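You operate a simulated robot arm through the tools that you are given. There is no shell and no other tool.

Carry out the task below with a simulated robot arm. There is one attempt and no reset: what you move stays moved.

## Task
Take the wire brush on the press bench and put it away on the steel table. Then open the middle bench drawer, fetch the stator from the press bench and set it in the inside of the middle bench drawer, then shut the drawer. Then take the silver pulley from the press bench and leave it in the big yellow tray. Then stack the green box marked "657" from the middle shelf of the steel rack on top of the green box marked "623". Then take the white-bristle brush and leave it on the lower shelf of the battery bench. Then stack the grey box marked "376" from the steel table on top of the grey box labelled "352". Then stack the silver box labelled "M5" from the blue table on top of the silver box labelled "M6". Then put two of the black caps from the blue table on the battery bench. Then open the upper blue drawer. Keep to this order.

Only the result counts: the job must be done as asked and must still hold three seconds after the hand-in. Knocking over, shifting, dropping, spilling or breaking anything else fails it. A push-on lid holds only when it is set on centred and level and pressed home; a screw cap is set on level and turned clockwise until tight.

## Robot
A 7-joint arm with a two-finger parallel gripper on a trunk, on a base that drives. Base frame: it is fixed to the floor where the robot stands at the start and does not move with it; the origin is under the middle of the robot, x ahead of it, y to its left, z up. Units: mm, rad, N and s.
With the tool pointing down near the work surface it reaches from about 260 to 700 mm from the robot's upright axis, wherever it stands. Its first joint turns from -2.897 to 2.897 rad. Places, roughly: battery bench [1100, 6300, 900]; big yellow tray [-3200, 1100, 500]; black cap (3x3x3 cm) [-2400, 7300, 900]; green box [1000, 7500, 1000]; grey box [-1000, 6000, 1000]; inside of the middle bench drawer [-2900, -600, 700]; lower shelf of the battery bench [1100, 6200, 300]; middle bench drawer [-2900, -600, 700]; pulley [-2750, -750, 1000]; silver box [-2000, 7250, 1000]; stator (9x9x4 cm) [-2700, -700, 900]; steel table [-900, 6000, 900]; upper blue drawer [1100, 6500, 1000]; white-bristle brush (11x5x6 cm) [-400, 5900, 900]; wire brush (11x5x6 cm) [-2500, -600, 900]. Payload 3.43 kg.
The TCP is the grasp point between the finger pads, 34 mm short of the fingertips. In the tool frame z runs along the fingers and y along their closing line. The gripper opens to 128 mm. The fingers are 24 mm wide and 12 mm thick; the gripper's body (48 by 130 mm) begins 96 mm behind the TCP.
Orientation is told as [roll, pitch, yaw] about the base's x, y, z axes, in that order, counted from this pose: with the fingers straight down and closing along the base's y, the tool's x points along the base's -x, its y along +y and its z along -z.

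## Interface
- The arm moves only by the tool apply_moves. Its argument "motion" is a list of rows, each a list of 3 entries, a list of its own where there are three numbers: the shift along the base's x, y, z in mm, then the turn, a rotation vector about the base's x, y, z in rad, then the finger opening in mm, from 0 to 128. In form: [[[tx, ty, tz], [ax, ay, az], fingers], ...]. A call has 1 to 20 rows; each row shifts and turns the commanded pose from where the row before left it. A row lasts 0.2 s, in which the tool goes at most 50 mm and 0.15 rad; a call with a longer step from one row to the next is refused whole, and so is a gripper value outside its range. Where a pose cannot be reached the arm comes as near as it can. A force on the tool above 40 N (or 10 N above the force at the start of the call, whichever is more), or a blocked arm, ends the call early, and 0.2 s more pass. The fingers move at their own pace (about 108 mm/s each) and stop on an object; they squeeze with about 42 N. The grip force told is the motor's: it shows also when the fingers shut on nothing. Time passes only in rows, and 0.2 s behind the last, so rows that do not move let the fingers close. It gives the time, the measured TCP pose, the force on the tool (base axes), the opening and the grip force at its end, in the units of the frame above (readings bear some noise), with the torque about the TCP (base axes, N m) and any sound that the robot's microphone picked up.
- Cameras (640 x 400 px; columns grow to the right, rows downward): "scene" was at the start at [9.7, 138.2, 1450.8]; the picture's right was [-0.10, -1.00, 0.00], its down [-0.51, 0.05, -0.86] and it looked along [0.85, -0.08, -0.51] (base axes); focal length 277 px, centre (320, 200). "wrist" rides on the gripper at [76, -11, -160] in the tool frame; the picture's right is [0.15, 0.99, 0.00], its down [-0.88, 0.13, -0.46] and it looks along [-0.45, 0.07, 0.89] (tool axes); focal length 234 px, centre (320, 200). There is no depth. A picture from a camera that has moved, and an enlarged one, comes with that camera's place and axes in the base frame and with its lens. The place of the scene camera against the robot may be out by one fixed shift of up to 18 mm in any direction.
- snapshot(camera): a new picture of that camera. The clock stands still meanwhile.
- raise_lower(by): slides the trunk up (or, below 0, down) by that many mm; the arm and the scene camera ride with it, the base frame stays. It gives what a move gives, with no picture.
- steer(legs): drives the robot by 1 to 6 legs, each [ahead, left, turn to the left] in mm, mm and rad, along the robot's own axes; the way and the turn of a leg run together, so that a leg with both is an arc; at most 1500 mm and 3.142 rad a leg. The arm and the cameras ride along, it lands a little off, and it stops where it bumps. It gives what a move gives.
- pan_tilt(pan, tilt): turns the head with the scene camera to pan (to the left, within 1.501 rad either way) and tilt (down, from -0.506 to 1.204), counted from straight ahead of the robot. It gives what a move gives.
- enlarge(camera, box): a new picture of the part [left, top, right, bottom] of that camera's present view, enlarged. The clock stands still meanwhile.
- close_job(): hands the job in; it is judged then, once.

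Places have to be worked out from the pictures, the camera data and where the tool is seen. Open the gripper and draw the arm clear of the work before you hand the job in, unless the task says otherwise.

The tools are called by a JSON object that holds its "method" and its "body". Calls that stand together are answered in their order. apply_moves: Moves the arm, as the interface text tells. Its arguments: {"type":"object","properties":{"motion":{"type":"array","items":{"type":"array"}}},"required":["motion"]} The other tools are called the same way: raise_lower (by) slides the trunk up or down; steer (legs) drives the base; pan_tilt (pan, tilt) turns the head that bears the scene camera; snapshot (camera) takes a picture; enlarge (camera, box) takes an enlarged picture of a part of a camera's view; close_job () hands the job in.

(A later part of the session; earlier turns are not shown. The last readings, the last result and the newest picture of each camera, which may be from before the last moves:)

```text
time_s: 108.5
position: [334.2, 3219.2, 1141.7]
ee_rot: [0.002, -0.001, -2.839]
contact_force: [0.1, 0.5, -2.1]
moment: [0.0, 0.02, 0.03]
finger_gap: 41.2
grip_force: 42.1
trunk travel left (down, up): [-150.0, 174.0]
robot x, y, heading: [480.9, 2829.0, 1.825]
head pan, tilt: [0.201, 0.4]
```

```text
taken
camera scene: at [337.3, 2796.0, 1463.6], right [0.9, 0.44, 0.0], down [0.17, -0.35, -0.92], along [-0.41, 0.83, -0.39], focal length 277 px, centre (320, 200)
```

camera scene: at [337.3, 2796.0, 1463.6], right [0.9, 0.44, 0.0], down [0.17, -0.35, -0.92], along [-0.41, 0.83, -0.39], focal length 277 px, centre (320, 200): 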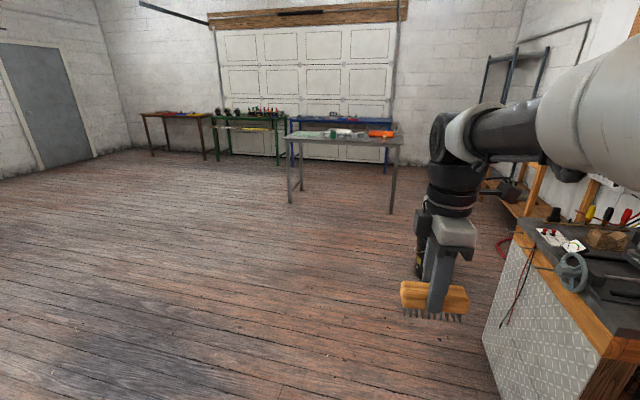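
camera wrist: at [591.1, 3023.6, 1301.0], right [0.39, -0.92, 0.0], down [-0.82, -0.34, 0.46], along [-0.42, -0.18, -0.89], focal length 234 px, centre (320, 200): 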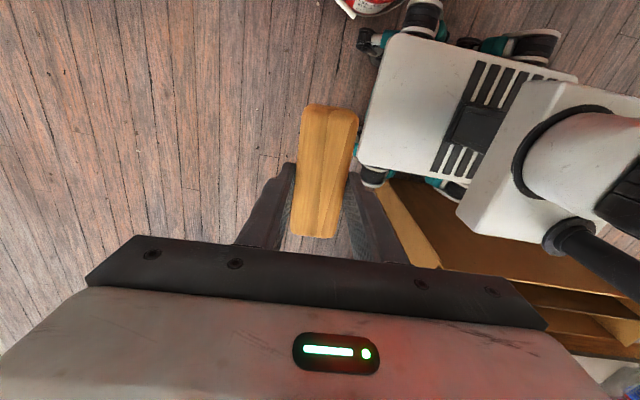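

The rear-left wheel brushed the rack's corner; I go a little right and straight ahead until well clear, then head for the steel table.

{"method": "steer", "body": {"legs": [[20, -40, 0.0], [550, 0, 0]]}}

{"method": "pan_tilt", "body": {"pan": 1.5, "tilt": 0.7}}

{"method": "snapshot", "body": {"camera": "scene"}}

```text
time_s: 112.4
position: [226.6, 3786.1, 1141.5]
ee_rot: [0.002, 0.001, -2.837]
contact_force: [0.7, 0.0, -2.0]
moment: [0.02, -0.04, 0.04]
finger_gap: 41.2
grip_force: 41.1
trunk travel left (down, up): [-150.0, 174.0]
robot x, y, heading: [377.1, 3394.9, 1.825]
head pan, tilt: [0.201, 0.4]
```

```text
time_s: 113.8
position: [226.6, 3784.9, 1142.2]
ee_rot: [0.002, -0.001, -2.84]
contact_force: [0.1, -1.0, -1.5]
moment: [0.01, 0.03, 0.0]
finger_gap: 41.1
grip_force: 41.6
trunk travel left (down, up): [-150.0, 174.0]
robot x, y, heading: [371.8, 3394.9, 1.827]
head pan, tilt: [1.499, 0.7]
```

```text
taken
camera scene: at [188.1, 3263.0, 1436.8], right [-0.18, 0.98, 0.0], down [0.63, 0.12, -0.77], along [-0.75, -0.14, -0.64], focal length 277 px, centre (320, 200)
```

scene: 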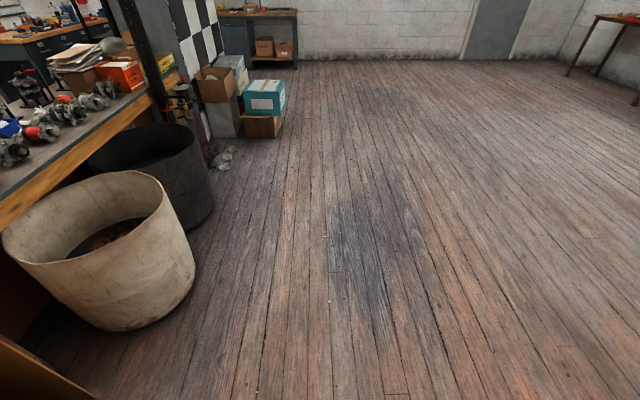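

The floor ahead is clear, and there's also a western passage past the black rack that I can use later. I turn north and drive toward the steel table.

{"method": "steer", "body": {"legs": [[0, 0, -0.256], [650, 640, 0], [600, 640, 0]]}}

{"method": "pan_tilt", "body": {"pan": 0.0, "tilt": 0.4}}

{"method": "snapshot", "body": {"camera": "scene"}}

```text
time_s: 127.6
position: [-958.5, 5065.4, 1142.7]
ee_rot: [0.002, 0.0, -3.098]
contact_force: [0.5, 0.5, -1.5]
moment: [0.06, 0.0, 0.01]
finger_gap: 41.2
grip_force: 41.3
trunk travel left (down, up): [-150.0, 174.0]
robot x, y, heading: [-919.6, 4651.3, 1.572]
head pan, tilt: [1.499, 0.7]
```

```text
time_s: 129.2
position: [-959.0, 5066.6, 1142.9]
ee_rot: [0.002, -0.001, -3.096]
contact_force: [-0.1, -0.1, -0.9]
moment: [0.02, -0.01, 0.02]
finger_gap: 41.3
grip_force: 42.1
trunk travel left (down, up): [-150.0, 174.0]
robot x, y, heading: [-914.7, 4647.8, 1.572]
head pan, tilt: [0.0, 0.4]
```

```text
taken
camera scene: at [-1047.0, 4659.4, 1463.6], right [1.0, 0.0, 0.0], down [0.0, -0.39, -0.92], along [0.0, 0.92, -0.39], focal length 277 px, centre (320, 200)
```

scene: 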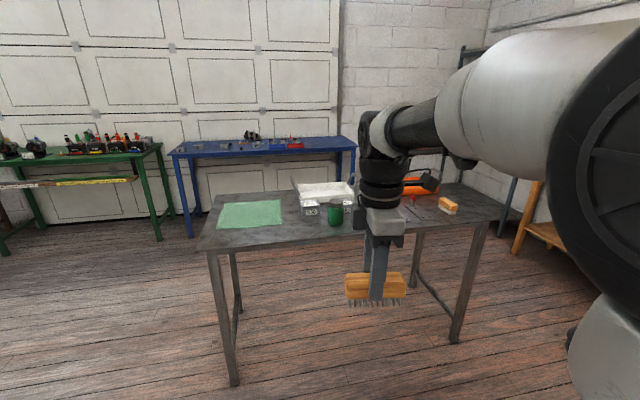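

I enlarge the steel table to see what stands on it and where there's free room.

{"method": "enlarge", "body": {"camera": "scene", "box": [190, 160, 350, 260]}}

{"method": "enlarge", "body": {"camera": "scene", "box": [340, 150, 520, 260]}}

```text
4.00 times, centred on (270, 210) of scene
camera zoom: at [-1047.0, 4659.4, 1463.6], right [1.0, 0.0, 0.0], down [0.0, -0.39, -0.92], along [0.0, 0.92, -0.39], focal length 1108 px, centre (520, 160)
```

zoom: 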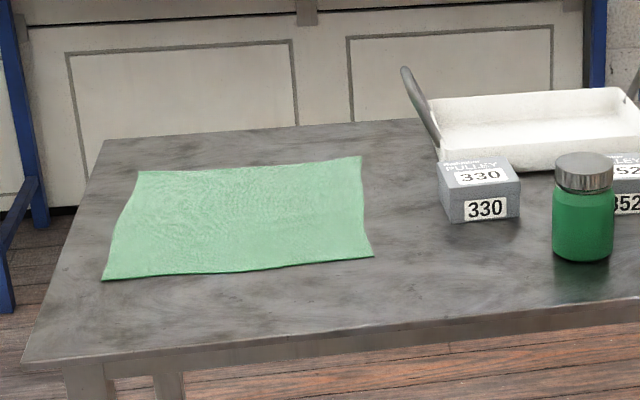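

```text
3.56 times, centred on (430, 205) of scene
camera zoom: at [-1047.0, 4659.4, 1463.6], right [1.0, 0.0, 0.0], down [0.0, -0.39, -0.92], along [0.0, 0.92, -0.39], focal length 984 px, centre (-71, 182)
```

zoom: 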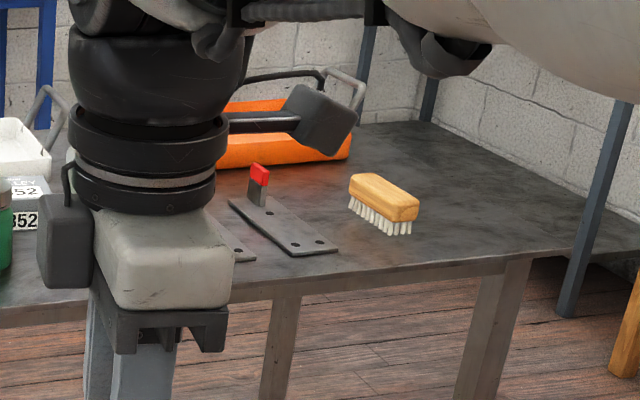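

There's a free spot between the green mat and the green jar, around [-1110, 5680]. I drive closer to reach it.

{"method": "steer", "body": {"legs": [[460, 150, 0]]}}

{"method": "pan_tilt", "body": {"pan": 0.1, "tilt": 0.7}}

{"method": "snapshot", "body": {"camera": "scene"}}

```text
time_s: 132.1
position: [-1099.2, 5524.1, 1142.2]
ee_rot: [0.002, -0.001, -3.105]
contact_force: [-0.5, -0.4, -0.6]
moment: [-0.03, -0.02, 0.03]
finger_gap: 41.1
grip_force: 42.0
trunk travel left (down, up): [-150.0, 174.0]
robot x, y, heading: [-1059.6, 5107.1, 1.555]
head pan, tilt: [0.0, 0.4]
```

```text
time_s: 132.8
position: [-1098.3, 5524.0, 1141.6]
ee_rot: [0.002, 0.001, -3.106]
contact_force: [1.4, -0.1, -1.4]
moment: [-0.04, -0.04, 0.0]
finger_gap: 41.3
grip_force: 41.9
trunk travel left (down, up): [-150.0, 174.0]
robot x, y, heading: [-1060.2, 5105.7, 1.559]
head pan, tilt: [0.099, 0.7]
```

```text
taken
camera scene: at [-1198.5, 5110.3, 1436.8], right [1.0, 0.09, 0.0], down [0.06, -0.64, -0.77], along [-0.07, 0.76, -0.64], focal length 277 px, centre (320, 200)
```

scene: 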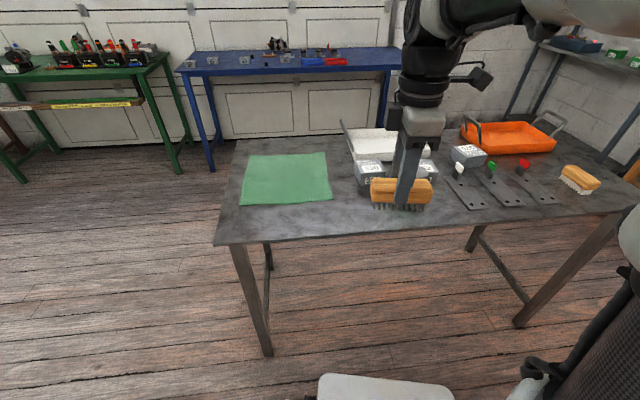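

The free area spans x ≈ -1206…-1015 and y ≈ 5610…5800; I move above [-1110, 5690], aligning the brush with the table edge, and lower to just above the table.

{"method": "apply_moves", "body": {"motion": [[[-3, 42, 0], [0, 0, 0.057], 30], [[-3, 42, 0], [0, 0, 0.057], 30], [[-3, 42, 0], [0, 0, 0.056], 30], [[-3, 40, -20], [0, 0, 0], 30], [[0, 0, -40], [0, 0, 0], 30], [[0, 0, -40], [0, 0, 0], 30], [[0, 0, -40], [0, 0, 0], 30]]}}

{"method": "snapshot", "body": {"camera": "wrist"}}

{"method": "snapshot", "body": {"camera": "scene"}}

```text
time_s: 134.4
position: [-1113.3, 5688.7, 1002.5]
ee_rot: [0.004, -0.001, -2.937]
contact_force: [0.4, 0.4, -0.9]
moment: [0.01, -0.01, 0.02]
finger_gap: 41.2
grip_force: 42.1
trunk travel left (down, up): [-150.0, 174.0]
robot x, y, heading: [-1061.2, 5104.0, 1.56]
head pan, tilt: [0.099, 0.7]
```

```text
taken
camera wrist: at [-1040.5, 5715.7, 1161.6], right [0.35, -0.94, 0.0], down [-0.83, -0.31, 0.46], along [-0.43, -0.16, -0.89], focal length 234 px, centre (320, 200)
```

wrist: 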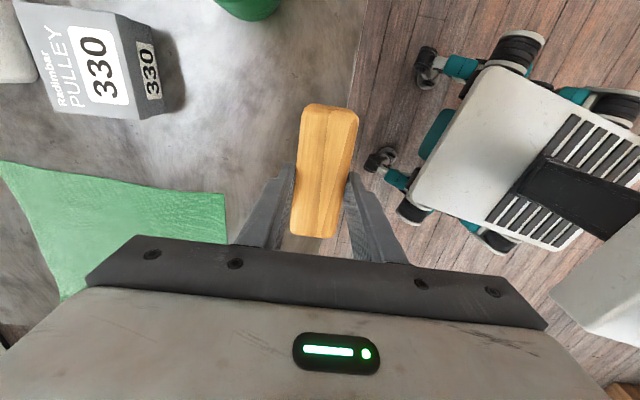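

```text
taken
camera scene: at [-1198.5, 5110.2, 1436.8], right [1.0, 0.09, 0.0], down [0.06, -0.64, -0.76], along [-0.07, 0.76, -0.64], focal length 277 px, centre (320, 200)
```

scene: 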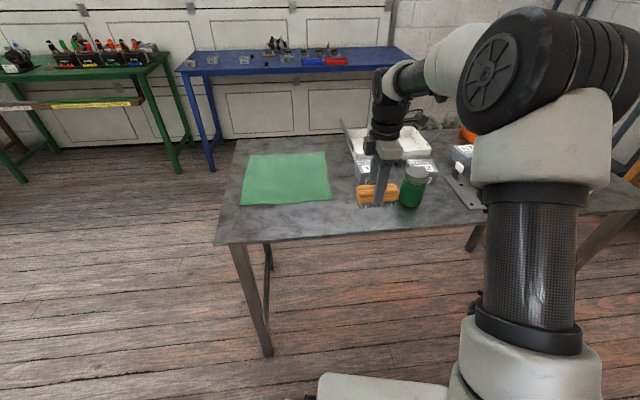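

Combining both views, the table is lower (z ≈ 870) and its front edge is nearer than I thought (y ≈ 5663 at this x), so I shift to [-1150, 5748] before lowering further.

{"method": "apply_moves", "body": {"motion": [[[-18, 30, 0], [0, 0, 0], 30], [[-19, 30, 0], [0, 0, 0], 30], [[0, 0, -25], [0, 0, 0.03], 30], [[0, 0, -20], [0, 0, 0], 30]]}}

{"method": "snapshot", "body": {"camera": "wrist"}}

{"method": "enlarge", "body": {"camera": "scene", "box": [300, 130, 440, 240]}}

```text
time_s: 135.4
position: [-1148.3, 5747.9, 956.4]
ee_rot: [0.001, -0.002, -2.905]
contact_force: [0.2, 0.9, -1.3]
moment: [-0.03, 0.03, -0.03]
finger_gap: 41.1
grip_force: 42.0
trunk travel left (down, up): [-150.0, 174.0]
robot x, y, heading: [-1058.5, 5108.9, 1.565]
head pan, tilt: [0.099, 0.7]
```

```text
taken
camera wrist: at [-1077.0, 5778.5, 1115.2], right [0.37, -0.93, 0.0], down [-0.83, -0.33, 0.46], along [-0.42, -0.17, -0.89], focal length 234 px, centre (320, 200)
```

wrist: 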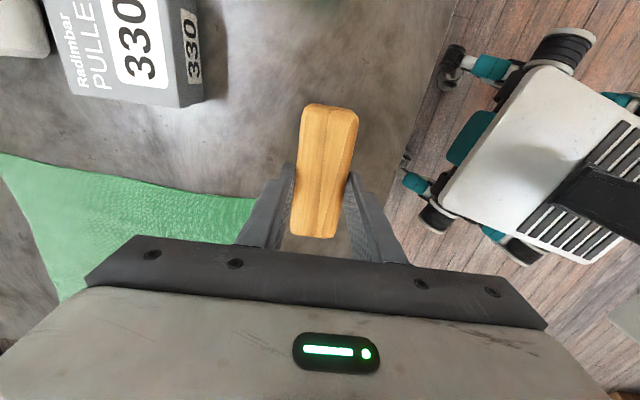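

```text
3.64 times, centred on (370, 185) of scene
camera zoom: at [-1198.5, 5110.3, 1436.8], right [1.0, 0.09, 0.0], down [0.06, -0.64, -0.76], along [-0.07, 0.76, -0.64], focal length 1007 px, centre (138, 254)
```

zoom: 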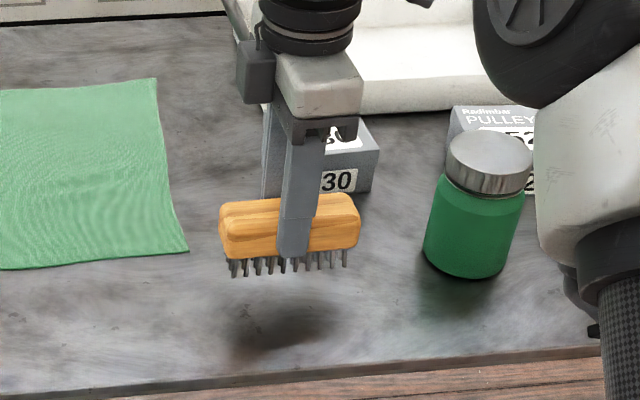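

The spot is free on all sides. I lower slowly and watch the force.

{"method": "apply_moves", "body": {"motion": [[[0, 0, -8], [0, 0, 0], 30], [[0, 0, -8], [0, 0, 0], 30], [[0, 0, -5], [0, 0, 0], 30], [[0, 0, -4], [0, 0, 0], 30], [[0, 0, 0], [0, 0, 0], 30]]}}

{"method": "enlarge", "body": {"camera": "scene", "box": [300, 130, 440, 240]}}

```text
time_s: 136.7
position: [-1146.8, 5750.2, 931.1]
ee_rot: [0.002, 0.0, -2.904]
contact_force: [-0.2, 1.3, -1.9]
moment: [-0.02, 0.02, 0.01]
finger_gap: 41.5
grip_force: 41.6
trunk travel left (down, up): [-150.0, 174.0]
robot x, y, heading: [-1060.4, 5109.3, 1.563]
head pan, tilt: [0.099, 0.7]
```

```text
3.64 times, centred on (370, 185) of scene
camera zoom: at [-1198.5, 5110.3, 1436.7], right [1.0, 0.09, 0.0], down [0.06, -0.64, -0.76], along [-0.07, 0.76, -0.64], focal length 1007 px, centre (138, 254)
```

zoom: 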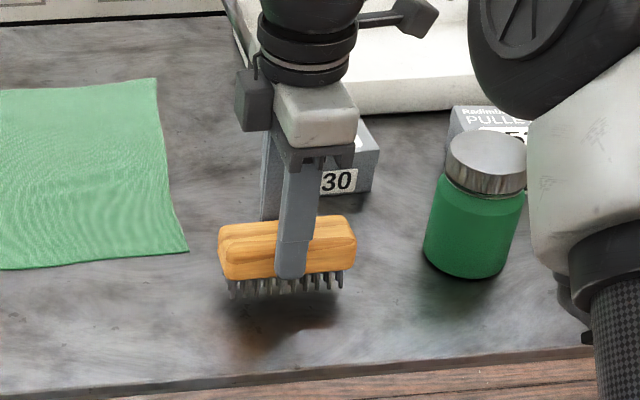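

Still a little above the table; I continue down in small steps.

{"method": "apply_moves", "body": {"motion": [[[0, 0, -4], [0, 0, 0], 30], [[0, 0, -4], [0, 0, 0], 30], [[0, 0, -3], [0, 0, 0], 30], [[0, 0, -3], [0, 0, 0], 30], [[0, 0, -2], [0, 0, 0], 30], [[0, 0, -2], [0, 0, 0], 30]]}}

{"method": "enlarge", "body": {"camera": "scene", "box": [300, 130, 440, 240]}}

```text
time_s: 138.1
position: [-1147.7, 5749.5, 919.8]
ee_rot: [-0.006, 0.0, -2.905]
contact_force: [0.1, -5.0, 36.0]
moment: [-0.45, -0.02, 0.02]
finger_gap: 41.5
grip_force: 41.9
trunk travel left (down, up): [-150.0, 174.0]
robot x, y, heading: [-1057.5, 5107.7, 1.561]
head pan, tilt: [0.099, 0.7]
```

```text
3.64 times, centred on (370, 185) of scene
camera zoom: at [-1198.0, 5106.8, 1437.1], right [1.0, 0.09, 0.0], down [0.06, -0.64, -0.77], along [-0.07, 0.76, -0.64], focal length 1007 px, centre (138, 254)
```

zoom: 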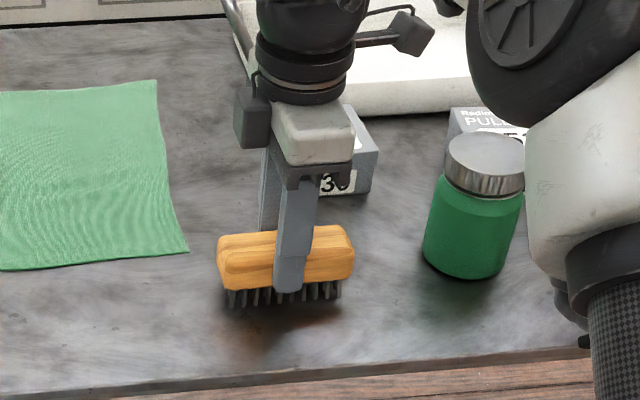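

The bristles have touched the table (36 N). I ease up a little and open the fingers gently.

{"method": "apply_moves", "body": {"motion": [[[0, 0, 4], [0, 0, 0], 30], [[0, 0, 2], [0, 0, 0], 36], [[0, 0, 0], [0, 0, 0], 44], [[0, 0, 0], [0, 0, 0], 60], [[0, 0, 0], [0, 0, 0], 75], [[0, 0, 0], [0, 0, 0], 75]]}}

{"method": "snapshot", "body": {"camera": "wrist"}}

```text
time_s: 139.4
position: [-1148.3, 5749.3, 920.9]
ee_rot: [0.003, 0.0, -2.905]
contact_force: [0.5, 0.7, -0.4]
moment: [0.01, 0.01, 0.02]
finger_gap: 74.7
grip_force: 0.0
trunk travel left (down, up): [-150.0, 174.0]
robot x, y, heading: [-1064.2, 5107.9, 1.563]
head pan, tilt: [0.099, 0.7]
```

```text
taken
camera wrist: at [-1076.4, 5779.3, 1079.0], right [0.37, -0.93, 0.0], down [-0.83, -0.33, 0.46], along [-0.42, -0.17, -0.89], focal length 234 px, centre (320, 200)
```

wrist: 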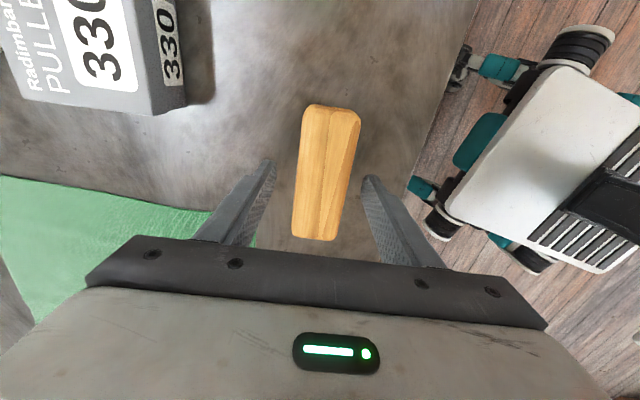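

Released; the brush stands on the table. I lift straight up and draw the arm back.

{"method": "apply_moves", "body": {"motion": [[[0, 0, 30], [0, 0, 0], 75], [[0, 0, 45], [0, 0, 0], 75], [[0, 0, 45], [0, 0, 0], 75], [[0, 0, 45], [0, 0, 0], 75], [[0, -20, 40], [0, 0, 0], 75], [[0, -45, 10], [0, 0, 0], 75], [[0, -45, 0], [0, 0, 0], 75], [[0, -45, 0], [0, 0, 0], 75], [[0, -45, 0], [0, 0, 0], 75]]}}

{"method": "snapshot", "body": {"camera": "scene"}}

```text
time_s: 141.4
position: [-1147.3, 5549.9, 1133.8]
ee_rot: [0.001, -0.003, -2.907]
contact_force: [1.5, -0.2, -0.1]
moment: [0.01, -0.02, 0.01]
finger_gap: 74.9
grip_force: 0.0
trunk travel left (down, up): [-150.0, 174.0]
robot x, y, heading: [-1061.7, 5105.0, 1.559]
head pan, tilt: [0.099, 0.7]
```

```text
taken
camera scene: at [-1198.5, 5110.2, 1436.8], right [1.0, 0.09, 0.0], down [0.06, -0.64, -0.77], along [-0.07, 0.76, -0.64], focal length 277 px, centre (320, 200)
```

scene: 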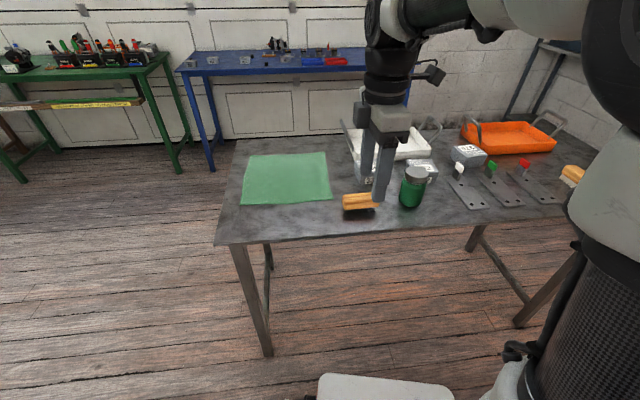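

Brush placed. I back away and turn to the southwest to examine the western passage toward the press bench.

{"method": "steer", "body": {"legs": [[-600, 0, 0], [0, 0, 2.36]]}}

{"method": "pan_tilt", "body": {"pan": 0.0, "tilt": 0.3}}

{"method": "snapshot", "body": {"camera": "scene"}}

```text
time_s: 150.6
position: [-1316.5, 4130.7, 1135.3]
ee_rot: [0.001, -0.001, -0.536]
contact_force: [-0.2, -0.6, 0.3]
moment: [-0.01, -0.04, 0.02]
finger_gap: 74.9
grip_force: 0.1
trunk travel left (down, up): [-150.0, 174.0]
robot x, y, heading: [-1065.0, 4509.9, -2.359]
head pan, tilt: [0.099, 0.7]
```

```text
time_s: 151.5
position: [-1315.3, 4128.7, 1133.4]
ee_rot: [0.003, 0.0, -0.538]
contact_force: [-0.2, 1.0, -0.1]
moment: [0.0, 0.0, -0.01]
finger_gap: 75.0
grip_force: 0.0
trunk travel left (down, up): [-150.0, 174.0]
robot x, y, heading: [-1068.1, 4508.0, -2.355]
head pan, tilt: [0.0, 0.3]
```

```text
taken
camera scene: at [-960.8, 4414.2, 1472.8], right [-0.71, 0.71, 0.0], down [0.21, 0.21, -0.96], along [-0.67, -0.68, -0.3], focal length 277 px, centre (320, 200)
```

scene: 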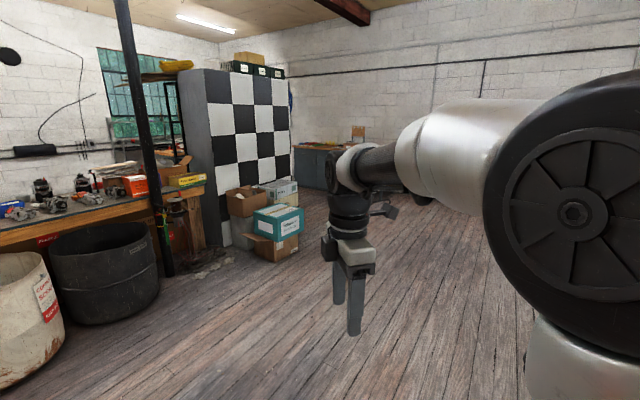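

The floor to the southwest is open and the checkered back is the rack's. I drive to about [-3700, 3000].

{"method": "steer", "body": {"legs": [[1460, -400, 0], [1460, -400, 0]]}}

{"method": "pan_tilt", "body": {"pan": 0.6, "tilt": 0.4}}

{"method": "snapshot", "body": {"camera": "scene"}}

```text
refused: leg 1 is longer than a leg can be; nothing moved
```

```text
time_s: 152.5
position: [-1315.7, 4130.0, 1136.6]
ee_rot: [0.001, 0.0, -0.535]
contact_force: [0.1, 0.8, -0.5]
moment: [-0.02, -0.01, 0.03]
finger_gap: 75.1
grip_force: 0.0
trunk travel left (down, up): [-150.0, 174.0]
robot x, y, heading: [-1066.8, 4507.1, -2.357]
head pan, tilt: [0.6, 0.4]
```

```text
taken
camera scene: at [-911.9, 4389.3, 1463.6], right [-0.98, 0.18, 0.0], down [0.07, 0.38, -0.92], along [-0.17, -0.91, -0.39], focal length 277 px, centre (320, 200)
```

scene: 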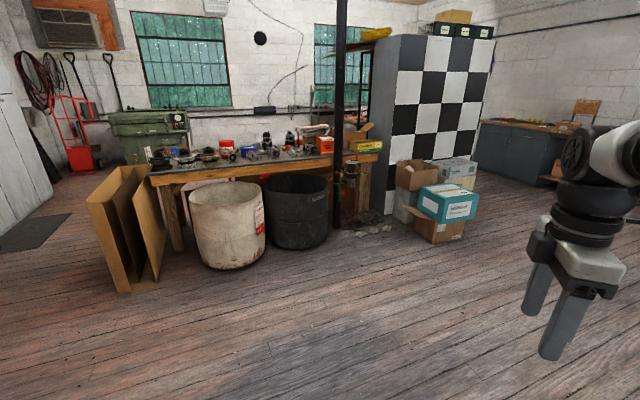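

A leg may be at most 1500 mm overall; I split the drive into three legs.

{"method": "steer", "body": {"legs": [[980, -268, 0], [980, -268, 0], [960, -268, 0]]}}

{"method": "pan_tilt", "body": {"pan": 0.6, "tilt": 0.4}}

{"method": "snapshot", "body": {"camera": "scene"}}

```text
time_s: 167.3
position: [-3938.6, 2631.4, 1134.3]
ee_rot: [0.001, -0.001, -0.529]
contact_force: [-0.1, 0.1, 0.4]
moment: [0.02, 0.01, 0.0]
finger_gap: 75.0
grip_force: 0.1
trunk travel left (down, up): [-150.0, 174.0]
robot x, y, heading: [-3691.7, 3015.1, -2.342]
head pan, tilt: [0.6, 0.4]
```

```text
time_s: 167.9
position: [-3940.5, 2632.8, 1134.3]
ee_rot: [0.002, -0.001, -0.529]
contact_force: [-0.1, 0.4, -0.4]
moment: [-0.03, -0.01, 0.0]
finger_gap: 75.2
grip_force: 0.1
trunk travel left (down, up): [-150.0, 174.0]
robot x, y, heading: [-3696.6, 3011.4, -2.348]
head pan, tilt: [0.6, 0.4]
```

```text
taken
camera scene: at [-3537.4, 2895.4, 1463.6], right [-0.98, 0.17, 0.0], down [0.07, 0.38, -0.92], along [-0.16, -0.91, -0.39], focal length 277 px, centre (320, 200)
```

scene: 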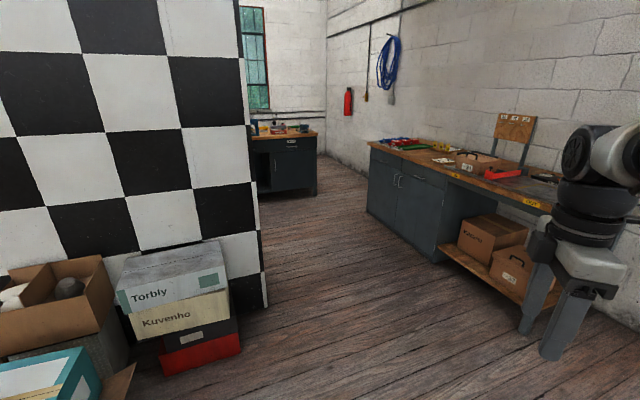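

The passage between the board's edge (x ≈ -3413) and the cabinet (x ≈ -5000) is wide. I turn to face the press bench's front and drive through.

{"method": "steer", "body": {"legs": [[0, 0, 0.943], [1035, -477, 0], [1280, -214, 0]]}}

{"method": "pan_tilt", "body": {"pan": 0.5, "tilt": 0.5}}

{"method": "snapshot", "body": {"camera": "scene"}}

```text
time_s: 182.4
position: [-3833.0, 187.0, 1134.8]
ee_rot: [0.003, 0.0, 0.418]
contact_force: [-0.3, -0.7, -0.3]
moment: [-0.01, -0.04, 0.0]
finger_gap: 75.0
grip_force: 0.0
trunk travel left (down, up): [-150.0, 174.0]
robot x, y, heading: [-3996.9, 607.9, -1.402]
head pan, tilt: [0.6, 0.4]
```

```text
time_s: 183.1
position: [-3833.0, 186.2, 1134.6]
ee_rot: [0.001, 0.0, 0.417]
contact_force: [-0.3, -0.6, -0.2]
moment: [0.0, -0.05, 0.01]
finger_gap: 74.9
grip_force: 0.0
trunk travel left (down, up): [-150.0, 174.0]
robot x, y, heading: [-3998.1, 606.7, -1.399]
head pan, tilt: [0.499, 0.499]
```

```text
taken
camera scene: at [-3808.7, 656.1, 1454.5], right [-0.78, -0.62, 0.0], down [-0.3, 0.38, -0.88], along [0.55, -0.69, -0.48], focal length 277 px, centre (320, 200)
```

scene: 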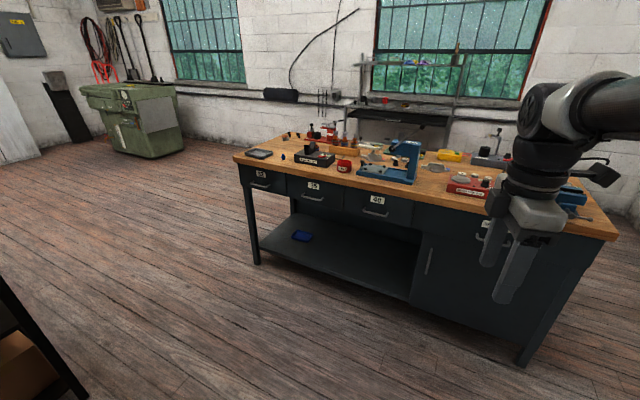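

The bench front shows three drawers (32, 35, 4x) plus a cupboard; by position the middle one is the "35" (about [-2986, -318] at its handle). I turn parallel to the bench (bench on my left) and drive into the aisle in front of it.

{"method": "steer", "body": {"legs": [[0, 0, -1.563], [-249, 306, 0], [-995, 119, 0]]}}

{"method": "pan_tilt", "body": {"pan": 1.2, "tilt": 0.7}}

{"method": "snapshot", "body": {"camera": "scene"}}

```text
time_s: 195.3
position: [-3110.9, 243.9, 1135.0]
ee_rot: [0.003, 0.001, -1.145]
contact_force: [-0.4, 0.3, -0.1]
moment: [-0.02, 0.01, 0.01]
finger_gap: 75.0
grip_force: 0.0
trunk travel left (down, up): [-150.0, 174.0]
robot x, y, heading: [-2690.9, 407.9, -2.963]
head pan, tilt: [0.499, 0.499]
```

```text
time_s: 196.4
position: [-3112.3, 244.0, 1134.0]
ee_rot: [0.002, -0.001, -1.143]
contact_force: [0.1, 0.0, 1.1]
moment: [-0.01, -0.03, 0.01]
finger_gap: 74.9
grip_force: 0.2
trunk travel left (down, up): [-150.0, 174.0]
robot x, y, heading: [-2690.6, 413.1, -2.968]
head pan, tilt: [1.201, 0.7]
```

```text
taken
camera scene: at [-2584.1, 213.9, 1436.8], right [-0.98, 0.19, 0.0], down [0.12, 0.63, -0.77], along [-0.14, -0.75, -0.64], focal length 277 px, centre (320, 200)
```

scene: 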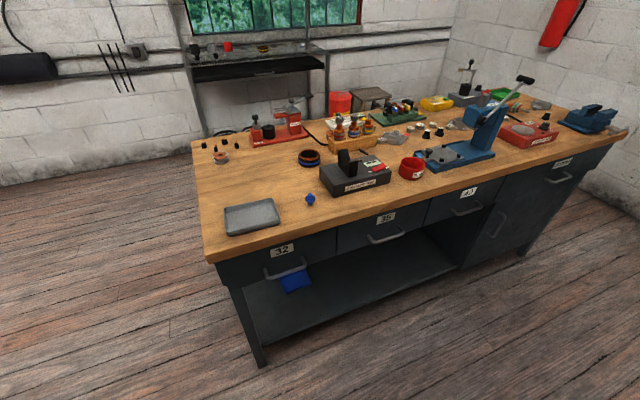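

The told place [-2900, -600] fits drawer 35 (its inside computes to about [-2855, -615]), so 35 is the middle bench drawer. I enlarge the handles and the bench top.

{"method": "enlarge", "body": {"camera": "scene", "box": [330, 190, 490, 290]}}

{"method": "enlarge", "body": {"camera": "scene", "box": [290, 100, 450, 210]}}

```text
4.00 times, centred on (410, 240) of scene
camera zoom: at [-2584.1, 213.9, 1436.8], right [-0.98, 0.19, 0.0], down [0.12, 0.63, -0.77], along [-0.14, -0.75, -0.64], focal length 1108 px, centre (-40, 40)
```

zoom: 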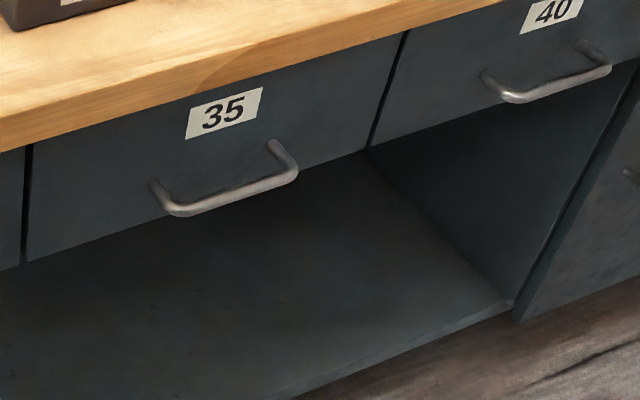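

```text
3.64 times, centred on (370, 155) of scene
camera zoom: at [-2584.1, 213.9, 1436.8], right [-0.98, 0.19, 0.0], down [0.12, 0.63, -0.77], along [-0.14, -0.75, -0.64], focal length 1007 px, centre (138, 364)
```

zoom: 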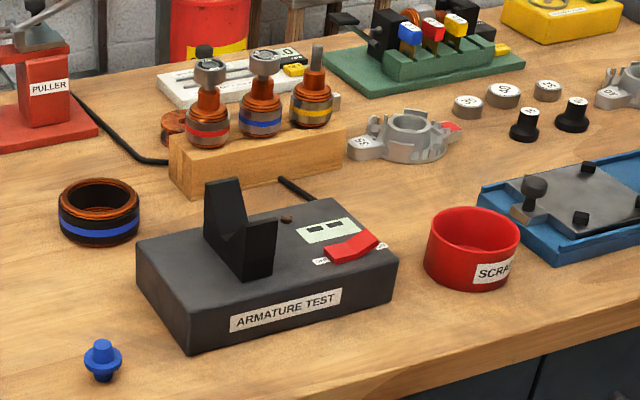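

The handle bar of drawer 35 triangulates to about [-2937, -375, 725], standing ~45 mm off the face. I move so that it is straight to my left at about 700 mm and look at it again from there.

{"method": "steer", "body": {"legs": [[382, 28, 0.0]]}}

{"method": "pan_tilt", "body": {"pan": 1.4, "tilt": 0.8}}

{"method": "snapshot", "body": {"camera": "scene"}}

```text
time_s: 198.8
position: [-3477.3, 151.2, 1134.1]
ee_rot: [0.003, 0.001, -1.149]
contact_force: [-0.7, -0.2, -0.2]
moment: [0.03, 0.01, -0.01]
finger_gap: 75.0
grip_force: 0.1
trunk travel left (down, up): [-150.0, 174.0]
robot x, y, heading: [-3059.7, 321.0, -2.968]
head pan, tilt: [1.201, 0.7]
```

```text
time_s: 199.5
position: [-3477.9, 150.5, 1134.8]
ee_rot: [0.0, 0.0, -1.148]
contact_force: [0.4, 0.1, 1.2]
moment: [-0.02, 0.01, 0.02]
finger_gap: 74.9
grip_force: 0.0
trunk travel left (down, up): [-150.0, 174.0]
robot x, y, heading: [-3058.3, 316.8, -2.965]
head pan, tilt: [1.4, 0.799]
```

```text
taken
camera scene: at [-2934.3, 121.8, 1428.5], right [-1.0, 0.0, 0.0], down [0.0, 0.72, -0.7], along [0.0, -0.7, -0.72], focal length 277 px, centre (320, 200)
```

scene: 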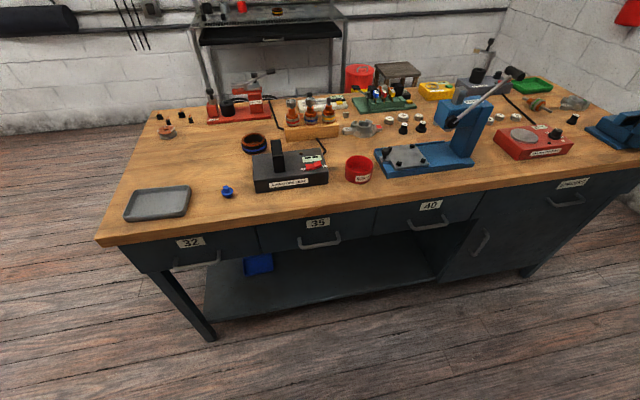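

{"method": "enlarge", "body": {"camera": "scene", "box": [250, 190, 390, 280]}}

{"method": "enlarge", "body": {"camera": "scene", "box": [230, 80, 350, 160]}}

```text
4.44 times, centred on (320, 235) of scene
camera zoom: at [-2934.3, 121.8, 1428.5], right [-1.0, 0.0, 0.0], down [0.0, 0.72, -0.7], along [0.0, -0.7, -0.72], focal length 1230 px, centre (320, 44)
```

zoom: 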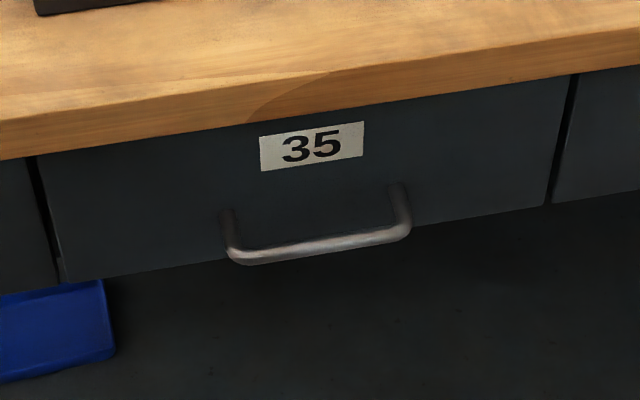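

```text
5.00 times, centred on (290, 120) of scene
camera zoom: at [-2934.3, 121.8, 1428.5], right [-1.0, 0.0, 0.0], down [0.0, 0.72, -0.7], along [0.0, -0.7, -0.72], focal length 1384 px, centre (470, 600)
```

zoom: 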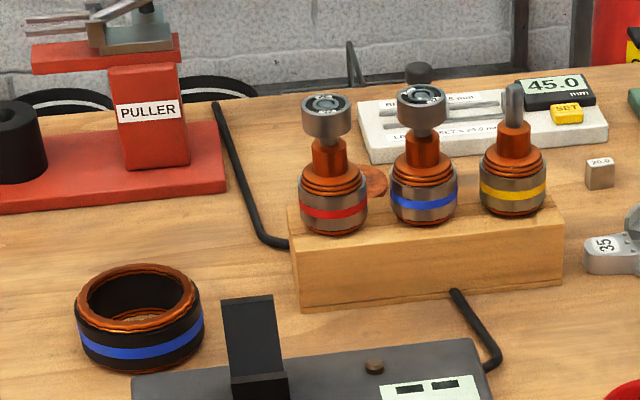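

The handle bar's middle computes consistently to [-2933, -368, 725], 40 mm off the face, and it is 697 mm straight to my left. I swing the arm to the left and turn the tool so its x axis points along my heading, ready to tilt to horizontal.

{"method": "apply_moves", "body": {"motion": [[[41.3, -21.4, 0], [0, 0, 0.1107], 75], [[41.3, -21.4, 0], [0, 0, 0.1107], 75], [[41.3, -21.4, 0], [0, 0, 0.1107], 75], [[41.3, -21.4, 0], [0, 0, 0.1107], 75], [[41.3, -21.4, 0], [0, 0, 0.1107], 75], [[41.3, -21.4, 0], [0, 0, 0.1107], 75], [[41.3, -21.4, 0], [0, 0, 0.1107], 75], [[41.3, -21.4, 0], [0, 0, 0.1107], 75], [[41.3, -21.4, 0], [0, 0, 0.1107], 75], [[41.3, -21.4, 0], [0, 0, 0.1107], 75], [[41.3, -21.4, 0], [0, 0, 0.1107], 75], [[41.3, -21.4, 0], [0, 0, 0.1107], 75], [[0, 0, 0], [0, 0, 0], 75]]}}

{"method": "snapshot", "body": {"camera": "scene"}}

```text
time_s: 202.3
position: [-2984.3, -106.6, 1134.0]
ee_rot: [0.0, -0.001, 0.18]
contact_force: [0.1, 0.1, -0.3]
moment: [-0.01, 0.02, 0.01]
finger_gap: 74.9
grip_force: 0.0
trunk travel left (down, up): [-150.0, 174.0]
robot x, y, heading: [-3059.4, 319.3, -2.964]
head pan, tilt: [1.4, 0.799]
```

```text
taken
camera scene: at [-2934.2, 121.6, 1428.5], right [-1.0, 0.0, 0.0], down [0.0, 0.72, -0.7], along [0.0, -0.7, -0.72], focal length 277 px, centre (320, 200)
```

scene: 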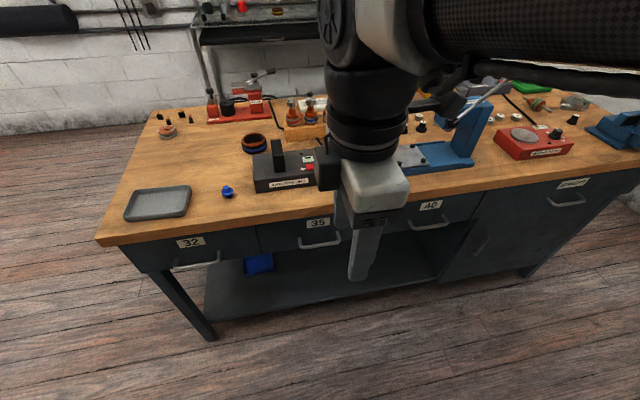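

The tool's x axis is now along the bench. I tilt the tool to horizontal while moving down to 90 mm in front of the handle.

{"method": "apply_moves", "body": {"motion": [[[3.2, -15.8, -37], [-0.1405, -0.0256, 0], 75], [[3.2, -15.8, -37], [-0.1405, -0.0256, 0], 75], [[3.2, -15.8, -37], [-0.1405, -0.0256, 0], 75], [[3.2, -15.8, -37], [-0.1405, -0.0256, 0], 75], [[3.2, -15.8, -37], [-0.1405, -0.0256, 0], 75], [[3.2, -15.8, -37], [-0.1405, -0.0256, 0], 75], [[3.2, -15.8, -37], [-0.1405, -0.0256, 0], 75], [[3.2, -15.8, -37], [-0.1405, -0.0256, 0], 75], [[3.2, -15.8, -37], [-0.1405, -0.0256, 0], 75], [[3.2, -15.8, -37], [-0.1405, -0.0256, 0], 75], [[3.2, -15.0, -39], [-0.1405, -0.0256, 0], 75], [[0, 0, 0], [0, 0, 0], 75]]}}

{"method": "snapshot", "body": {"camera": "scene"}}

{"method": "snapshot", "body": {"camera": "wrist"}}

```text
time_s: 204.0
position: [-3096.3, -239.1, 883.7]
ee_rot: [-1.063, -0.021, -0.076]
contact_force: [-0.3, -0.1, 0.4]
moment: [0.0, -0.02, 0.08]
finger_gap: 74.8
grip_force: 0.1
out of reach, approached as far as the arm can: row 5
trunk travel left (down, up): [-150.0, 174.0]
robot x, y, heading: [-3059.6, 321.7, -2.968]
head pan, tilt: [1.4, 0.799]
stopped in row 8: the arm was blocked; the commanded pose is now the measured one
```

```text
taken
camera scene: at [-2935.8, 122.6, 1429.2], right [-1.0, 0.0, 0.0], down [0.0, 0.71, -0.7], along [0.0, -0.7, -0.71], focal length 277 px, centre (320, 200)
```

scene: 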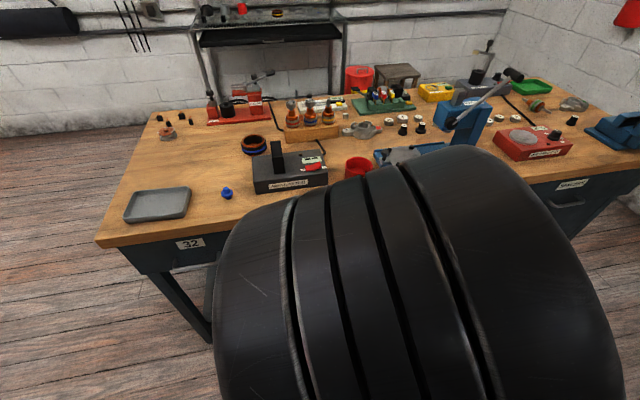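

```text
taken
camera wrist: at [-3163.2, -98.6, 969.2], right [-0.09, 0.49, -0.87], down [0.91, 0.39, 0.13], along [0.4, -0.78, -0.48], focal length 234 px, centre (320, 200)
```

wrist: 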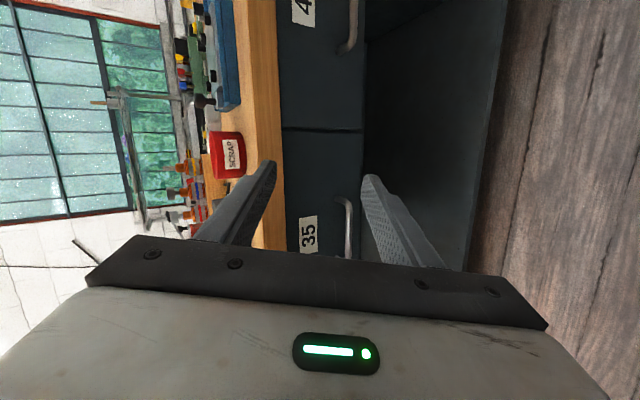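

The arm ran into its limits (its elbow nears the head when reaching left with a flat tool). I bring it back up to tool-down and will instead face the bench and use a tilted tool.

{"method": "apply_moves", "body": {"motion": [[[0, 18, 30], [0.1317, 0.024, 0], 75], [[0, 18, 30], [0.1317, 0.024, 0], 75], [[5, 18, 30], [0.1317, 0.024, 0], 75], [[10, 18, 30], [0.1317, 0.024, 0], 75], [[10, 15, 30], [0.1317, 0.024, 0], 75], [[10, 10, 30], [0.1317, 0.024, 0], 75], [[10, 5, 30], [0.1317, 0.024, 0], 75], [[10, 0, 30], [0.1317, 0.024, 0], 75], [[0, 0, 10], [0, 0, 0], 75]]}}

{"method": "snapshot", "body": {"camera": "scene"}}

```text
time_s: 204.7
position: [-3124.7, -154.7, 845.9]
ee_rot: [-0.54, 0.191, -0.059]
contact_force: [-0.4, 0.3, -0.3]
moment: [0.02, -0.03, -0.02]
finger_gap: 75.2
grip_force: 0.0
trunk travel left (down, up): [-150.0, 174.0]
robot x, y, heading: [-3055.6, 318.4, -2.965]
head pan, tilt: [1.4, 0.799]
stopped in row 3: the arm was blocked; the commanded pose is now the measured one
```

```text
taken
camera scene: at [-2941.1, 121.0, 1429.5], right [-1.0, 0.07, 0.0], down [0.05, 0.71, -0.71], along [-0.05, -0.7, -0.71], focal length 277 px, centre (320, 200)
```

scene: 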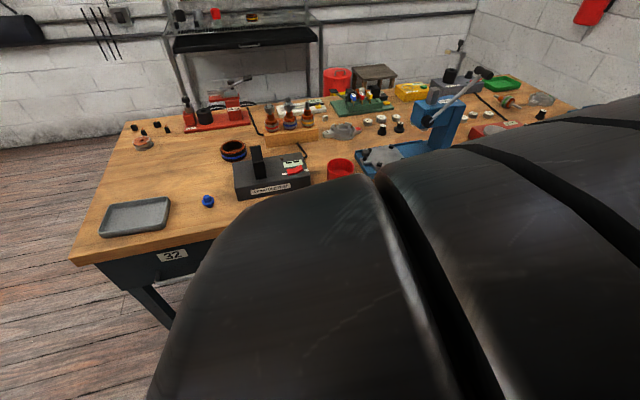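

The elbow is leaning on the head. I move the tool outward and toward my front so the elbow swings away from the head.

{"method": "apply_moves", "body": {"motion": [[[-30, -20, 0], [0, 0, 0], 75], [[-40, -10, 0], [0, 0, 0], 75], [[-40, -5, 5], [0, 0, 0], 75], [[-40, 0, 10], [0, 0, 0], 75]]}}

{"method": "snapshot", "body": {"camera": "scene"}}

```text
time_s: 205.7
position: [-3273.4, -189.5, 864.2]
ee_rot: [-0.547, 0.189, -0.061]
contact_force: [0.2, -1.3, 0.4]
moment: [0.01, 0.0, -0.02]
finger_gap: 75.1
grip_force: 0.1
trunk travel left (down, up): [-150.0, 174.0]
robot x, y, heading: [-3058.3, 320.1, -2.964]
head pan, tilt: [1.4, 0.799]
```

```text
taken
camera scene: at [-2934.8, 121.6, 1428.5], right [-1.0, 0.0, 0.0], down [0.0, 0.72, -0.7], along [0.0, -0.7, -0.72], focal length 277 px, centre (320, 200)
```

scene: 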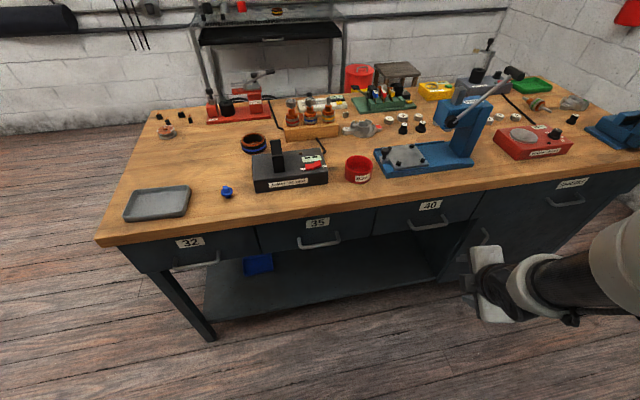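

The head is free again. I straighten the tool to pointing down, raise it and bring the arm back in front of the robot.

{"method": "apply_moves", "body": {"motion": [[[-16, 20, 30], [0.1095, -0.038, 0], 75], [[-16, 20, 30], [0.1095, -0.038, 0], 75], [[-16, 25, 30], [0.1095, -0.038, 0], 75], [[-16, 30, 30], [0.1095, -0.038, 0], 75], [[-16, 30, 30], [0.1095, -0.038, 0], 75], [[-16, 35, 30], [0, 0, -0.133], 75], [[-16, 35, 30], [0, 0, -0.133], 75], [[-16, 35, 30], [0, 0, -0.133], 75], [[-14, 35, 26], [0, 0, -0.133], 75], [[-14, 35, 0], [0, 0, -0.133], 75], [[-14, 35, 0], [0, 0, -0.133], 75], [[-14, 35, 0], [0, 0, -0.133], 75], [[-14, 35, 0], [0, 0, -0.133], 75], [[0, 30, 0], [0, 0, -0.133], 75], [[0, 0, 0], [0, 0, -0.133], 75]]}}

```text
time_s: 208.9
position: [-3473.0, 244.3, 1130.8]
ee_rot: [0.01, 0.012, -1.338]
contact_force: [0.2, -0.4, 0.5]
moment: [-0.03, -0.02, 0.0]
finger_gap: 75.0
grip_force: 0.0
trunk travel left (down, up): [-150.0, 174.0]
robot x, y, heading: [-3059.8, 317.8, -2.967]
head pan, tilt: [1.4, 0.799]
```

Now I turn to face the bench and stand about 750 mm from the handle.

{"method": "steer", "body": {"legs": [[0, 0, 1.575], [-55, 0, 0]]}}

{"method": "pan_tilt", "body": {"pan": 0.0, "tilt": 0.8}}

{"method": "snapshot", "body": {"camera": "scene"}}

```text
time_s: 213.8
position: [-2992.4, -41.7, 1130.1]
ee_rot: [0.008, 0.011, 0.24]
contact_force: [-0.6, 0.0, -0.1]
moment: [0.03, -0.01, 0.01]
finger_gap: 74.7
grip_force: 0.0
trunk travel left (down, up): [-150.0, 174.0]
robot x, y, heading: [-3067.8, 371.7, -1.395]
head pan, tilt: [1.4, 0.799]
```

```text
time_s: 215.3
position: [-2991.0, -41.2, 1130.3]
ee_rot: [0.009, 0.011, 0.241]
contact_force: [-0.5, -0.4, 0.5]
moment: [0.03, 0.02, -0.03]
finger_gap: 75.2
grip_force: 0.1
trunk travel left (down, up): [-150.0, 174.0]
robot x, y, heading: [-3069.0, 371.1, -1.388]
head pan, tilt: [0.0, 0.799]
```

```text
taken
camera scene: at [-2922.0, 413.6, 1428.5], right [-0.98, -0.18, 0.0], down [-0.13, 0.71, -0.7], along [0.13, -0.69, -0.72], focal length 277 px, centre (320, 200)
```

scene: 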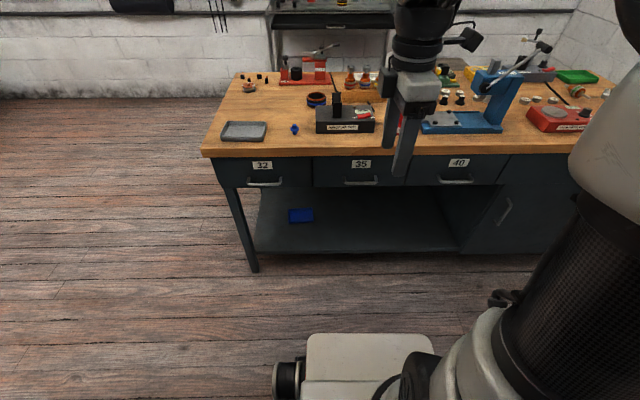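

The bar is straight ahead at 752 mm. I tilt the tool 0.75 rad toward the bench and go to a pre-approach point about 100 mm up-and-back from the bar.

{"method": "apply_moves", "body": {"motion": [[[4.4, -25.1, -32.2], [-0.0738, -0.0134, -0.03], 60], [[4.4, -25.1, -32.2], [-0.0738, -0.0134, -0.03], 50], [[4.4, -25.1, -32.2], [-0.0738, -0.0134, 0], 40], [[4.4, -25.1, -32.2], [-0.0738, -0.0134, 0], 36], [[4.4, -25.1, -32.2], [-0.0738, -0.0134, 0], 36], [[4.4, -25.1, -32.2], [-0.0738, -0.0134, 0], 36], [[4.4, -25.1, -32.2], [-0.0738, -0.0134, 0], 36], [[4.4, -25.1, -32.2], [-0.0738, -0.0134, 0], 36], [[4.4, -25.1, -32.2], [-0.0738, -0.0134, 0], 36], [[4.4, -25.1, -32.2], [-0.0738, -0.0134, 0], 36], [[0, 0, 0], [0, 0, 0], 36]]}}

{"method": "snapshot", "body": {"camera": "wrist"}}

{"method": "snapshot", "body": {"camera": "scene"}}

```text
time_s: 217.7
position: [-2947.0, -290.2, 808.6]
ee_rot: [-0.744, 0.012, 0.173]
contact_force: [0.4, -0.5, 0.2]
moment: [-0.02, -0.04, -0.02]
finger_gap: 36.1
grip_force: 0.0
trunk travel left (down, up): [-150.0, 174.0]
robot x, y, heading: [-3067.4, 370.6, -1.392]
head pan, tilt: [0.0, 0.799]
```

```text
taken
camera wrist: at [-3037.5, -203.8, 932.9], right [-0.28, 0.69, -0.67], down [0.8, 0.55, 0.24], along [0.53, -0.47, -0.71], focal length 234 px, centre (320, 200)
```

wrist: 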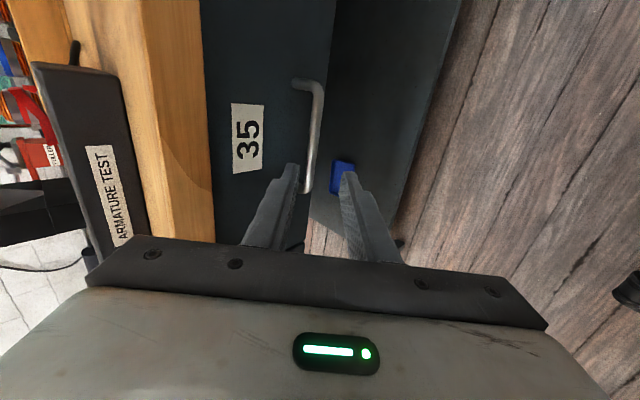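

```text
taken
camera scene: at [-2921.9, 413.4, 1428.5], right [-0.98, -0.18, 0.0], down [-0.13, 0.71, -0.7], along [0.12, -0.69, -0.72], focal length 277 px, centre (320, 200)
```

scene: 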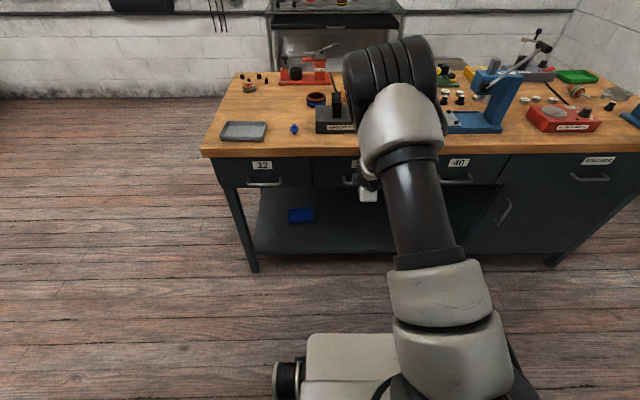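

The pose is reached and the bar shows between the fingertips. I advance along the tool axis in two parts, centring by about 5 mm.

{"method": "apply_moves", "body": {"motion": [[[-3.5, -18, -11], [0, 0, 0], 34], [[0, -16, -17], [0, 0, 0], 34], [[2, -17, -19], [0, 0, 0], 34], [[2, -13, -15], [0, 0, 0], 34], [[0, 0, 0], [0, 0, 0], 34]]}}

{"method": "snapshot", "body": {"camera": "wrist"}}

```text
time_s: 218.9
position: [-2948.8, -357.3, 745.9]
ee_rot: [-0.742, 0.015, 0.172]
contact_force: [0.2, -0.5, 0.3]
moment: [0.02, -0.01, 0.0]
finger_gap: 33.9
grip_force: 0.1
trunk travel left (down, up): [-150.0, 174.0]
robot x, y, heading: [-3067.7, 375.5, -1.392]
head pan, tilt: [0.0, 0.799]
```

```text
taken
camera wrist: at [-3036.8, -269.9, 871.7], right [-0.28, 0.69, -0.67], down [0.8, 0.55, 0.24], along [0.53, -0.47, -0.71], focal length 234 px, centre (320, 200)
```

wrist: 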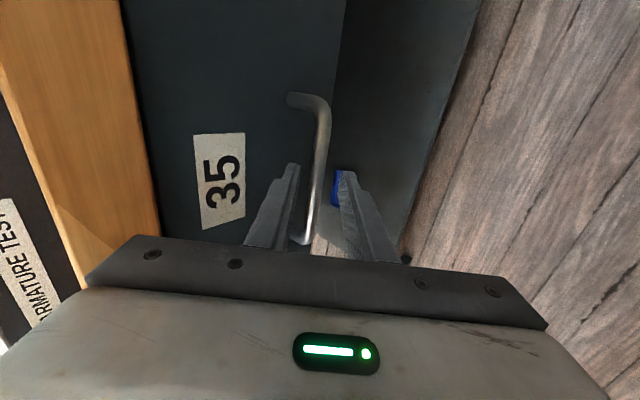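

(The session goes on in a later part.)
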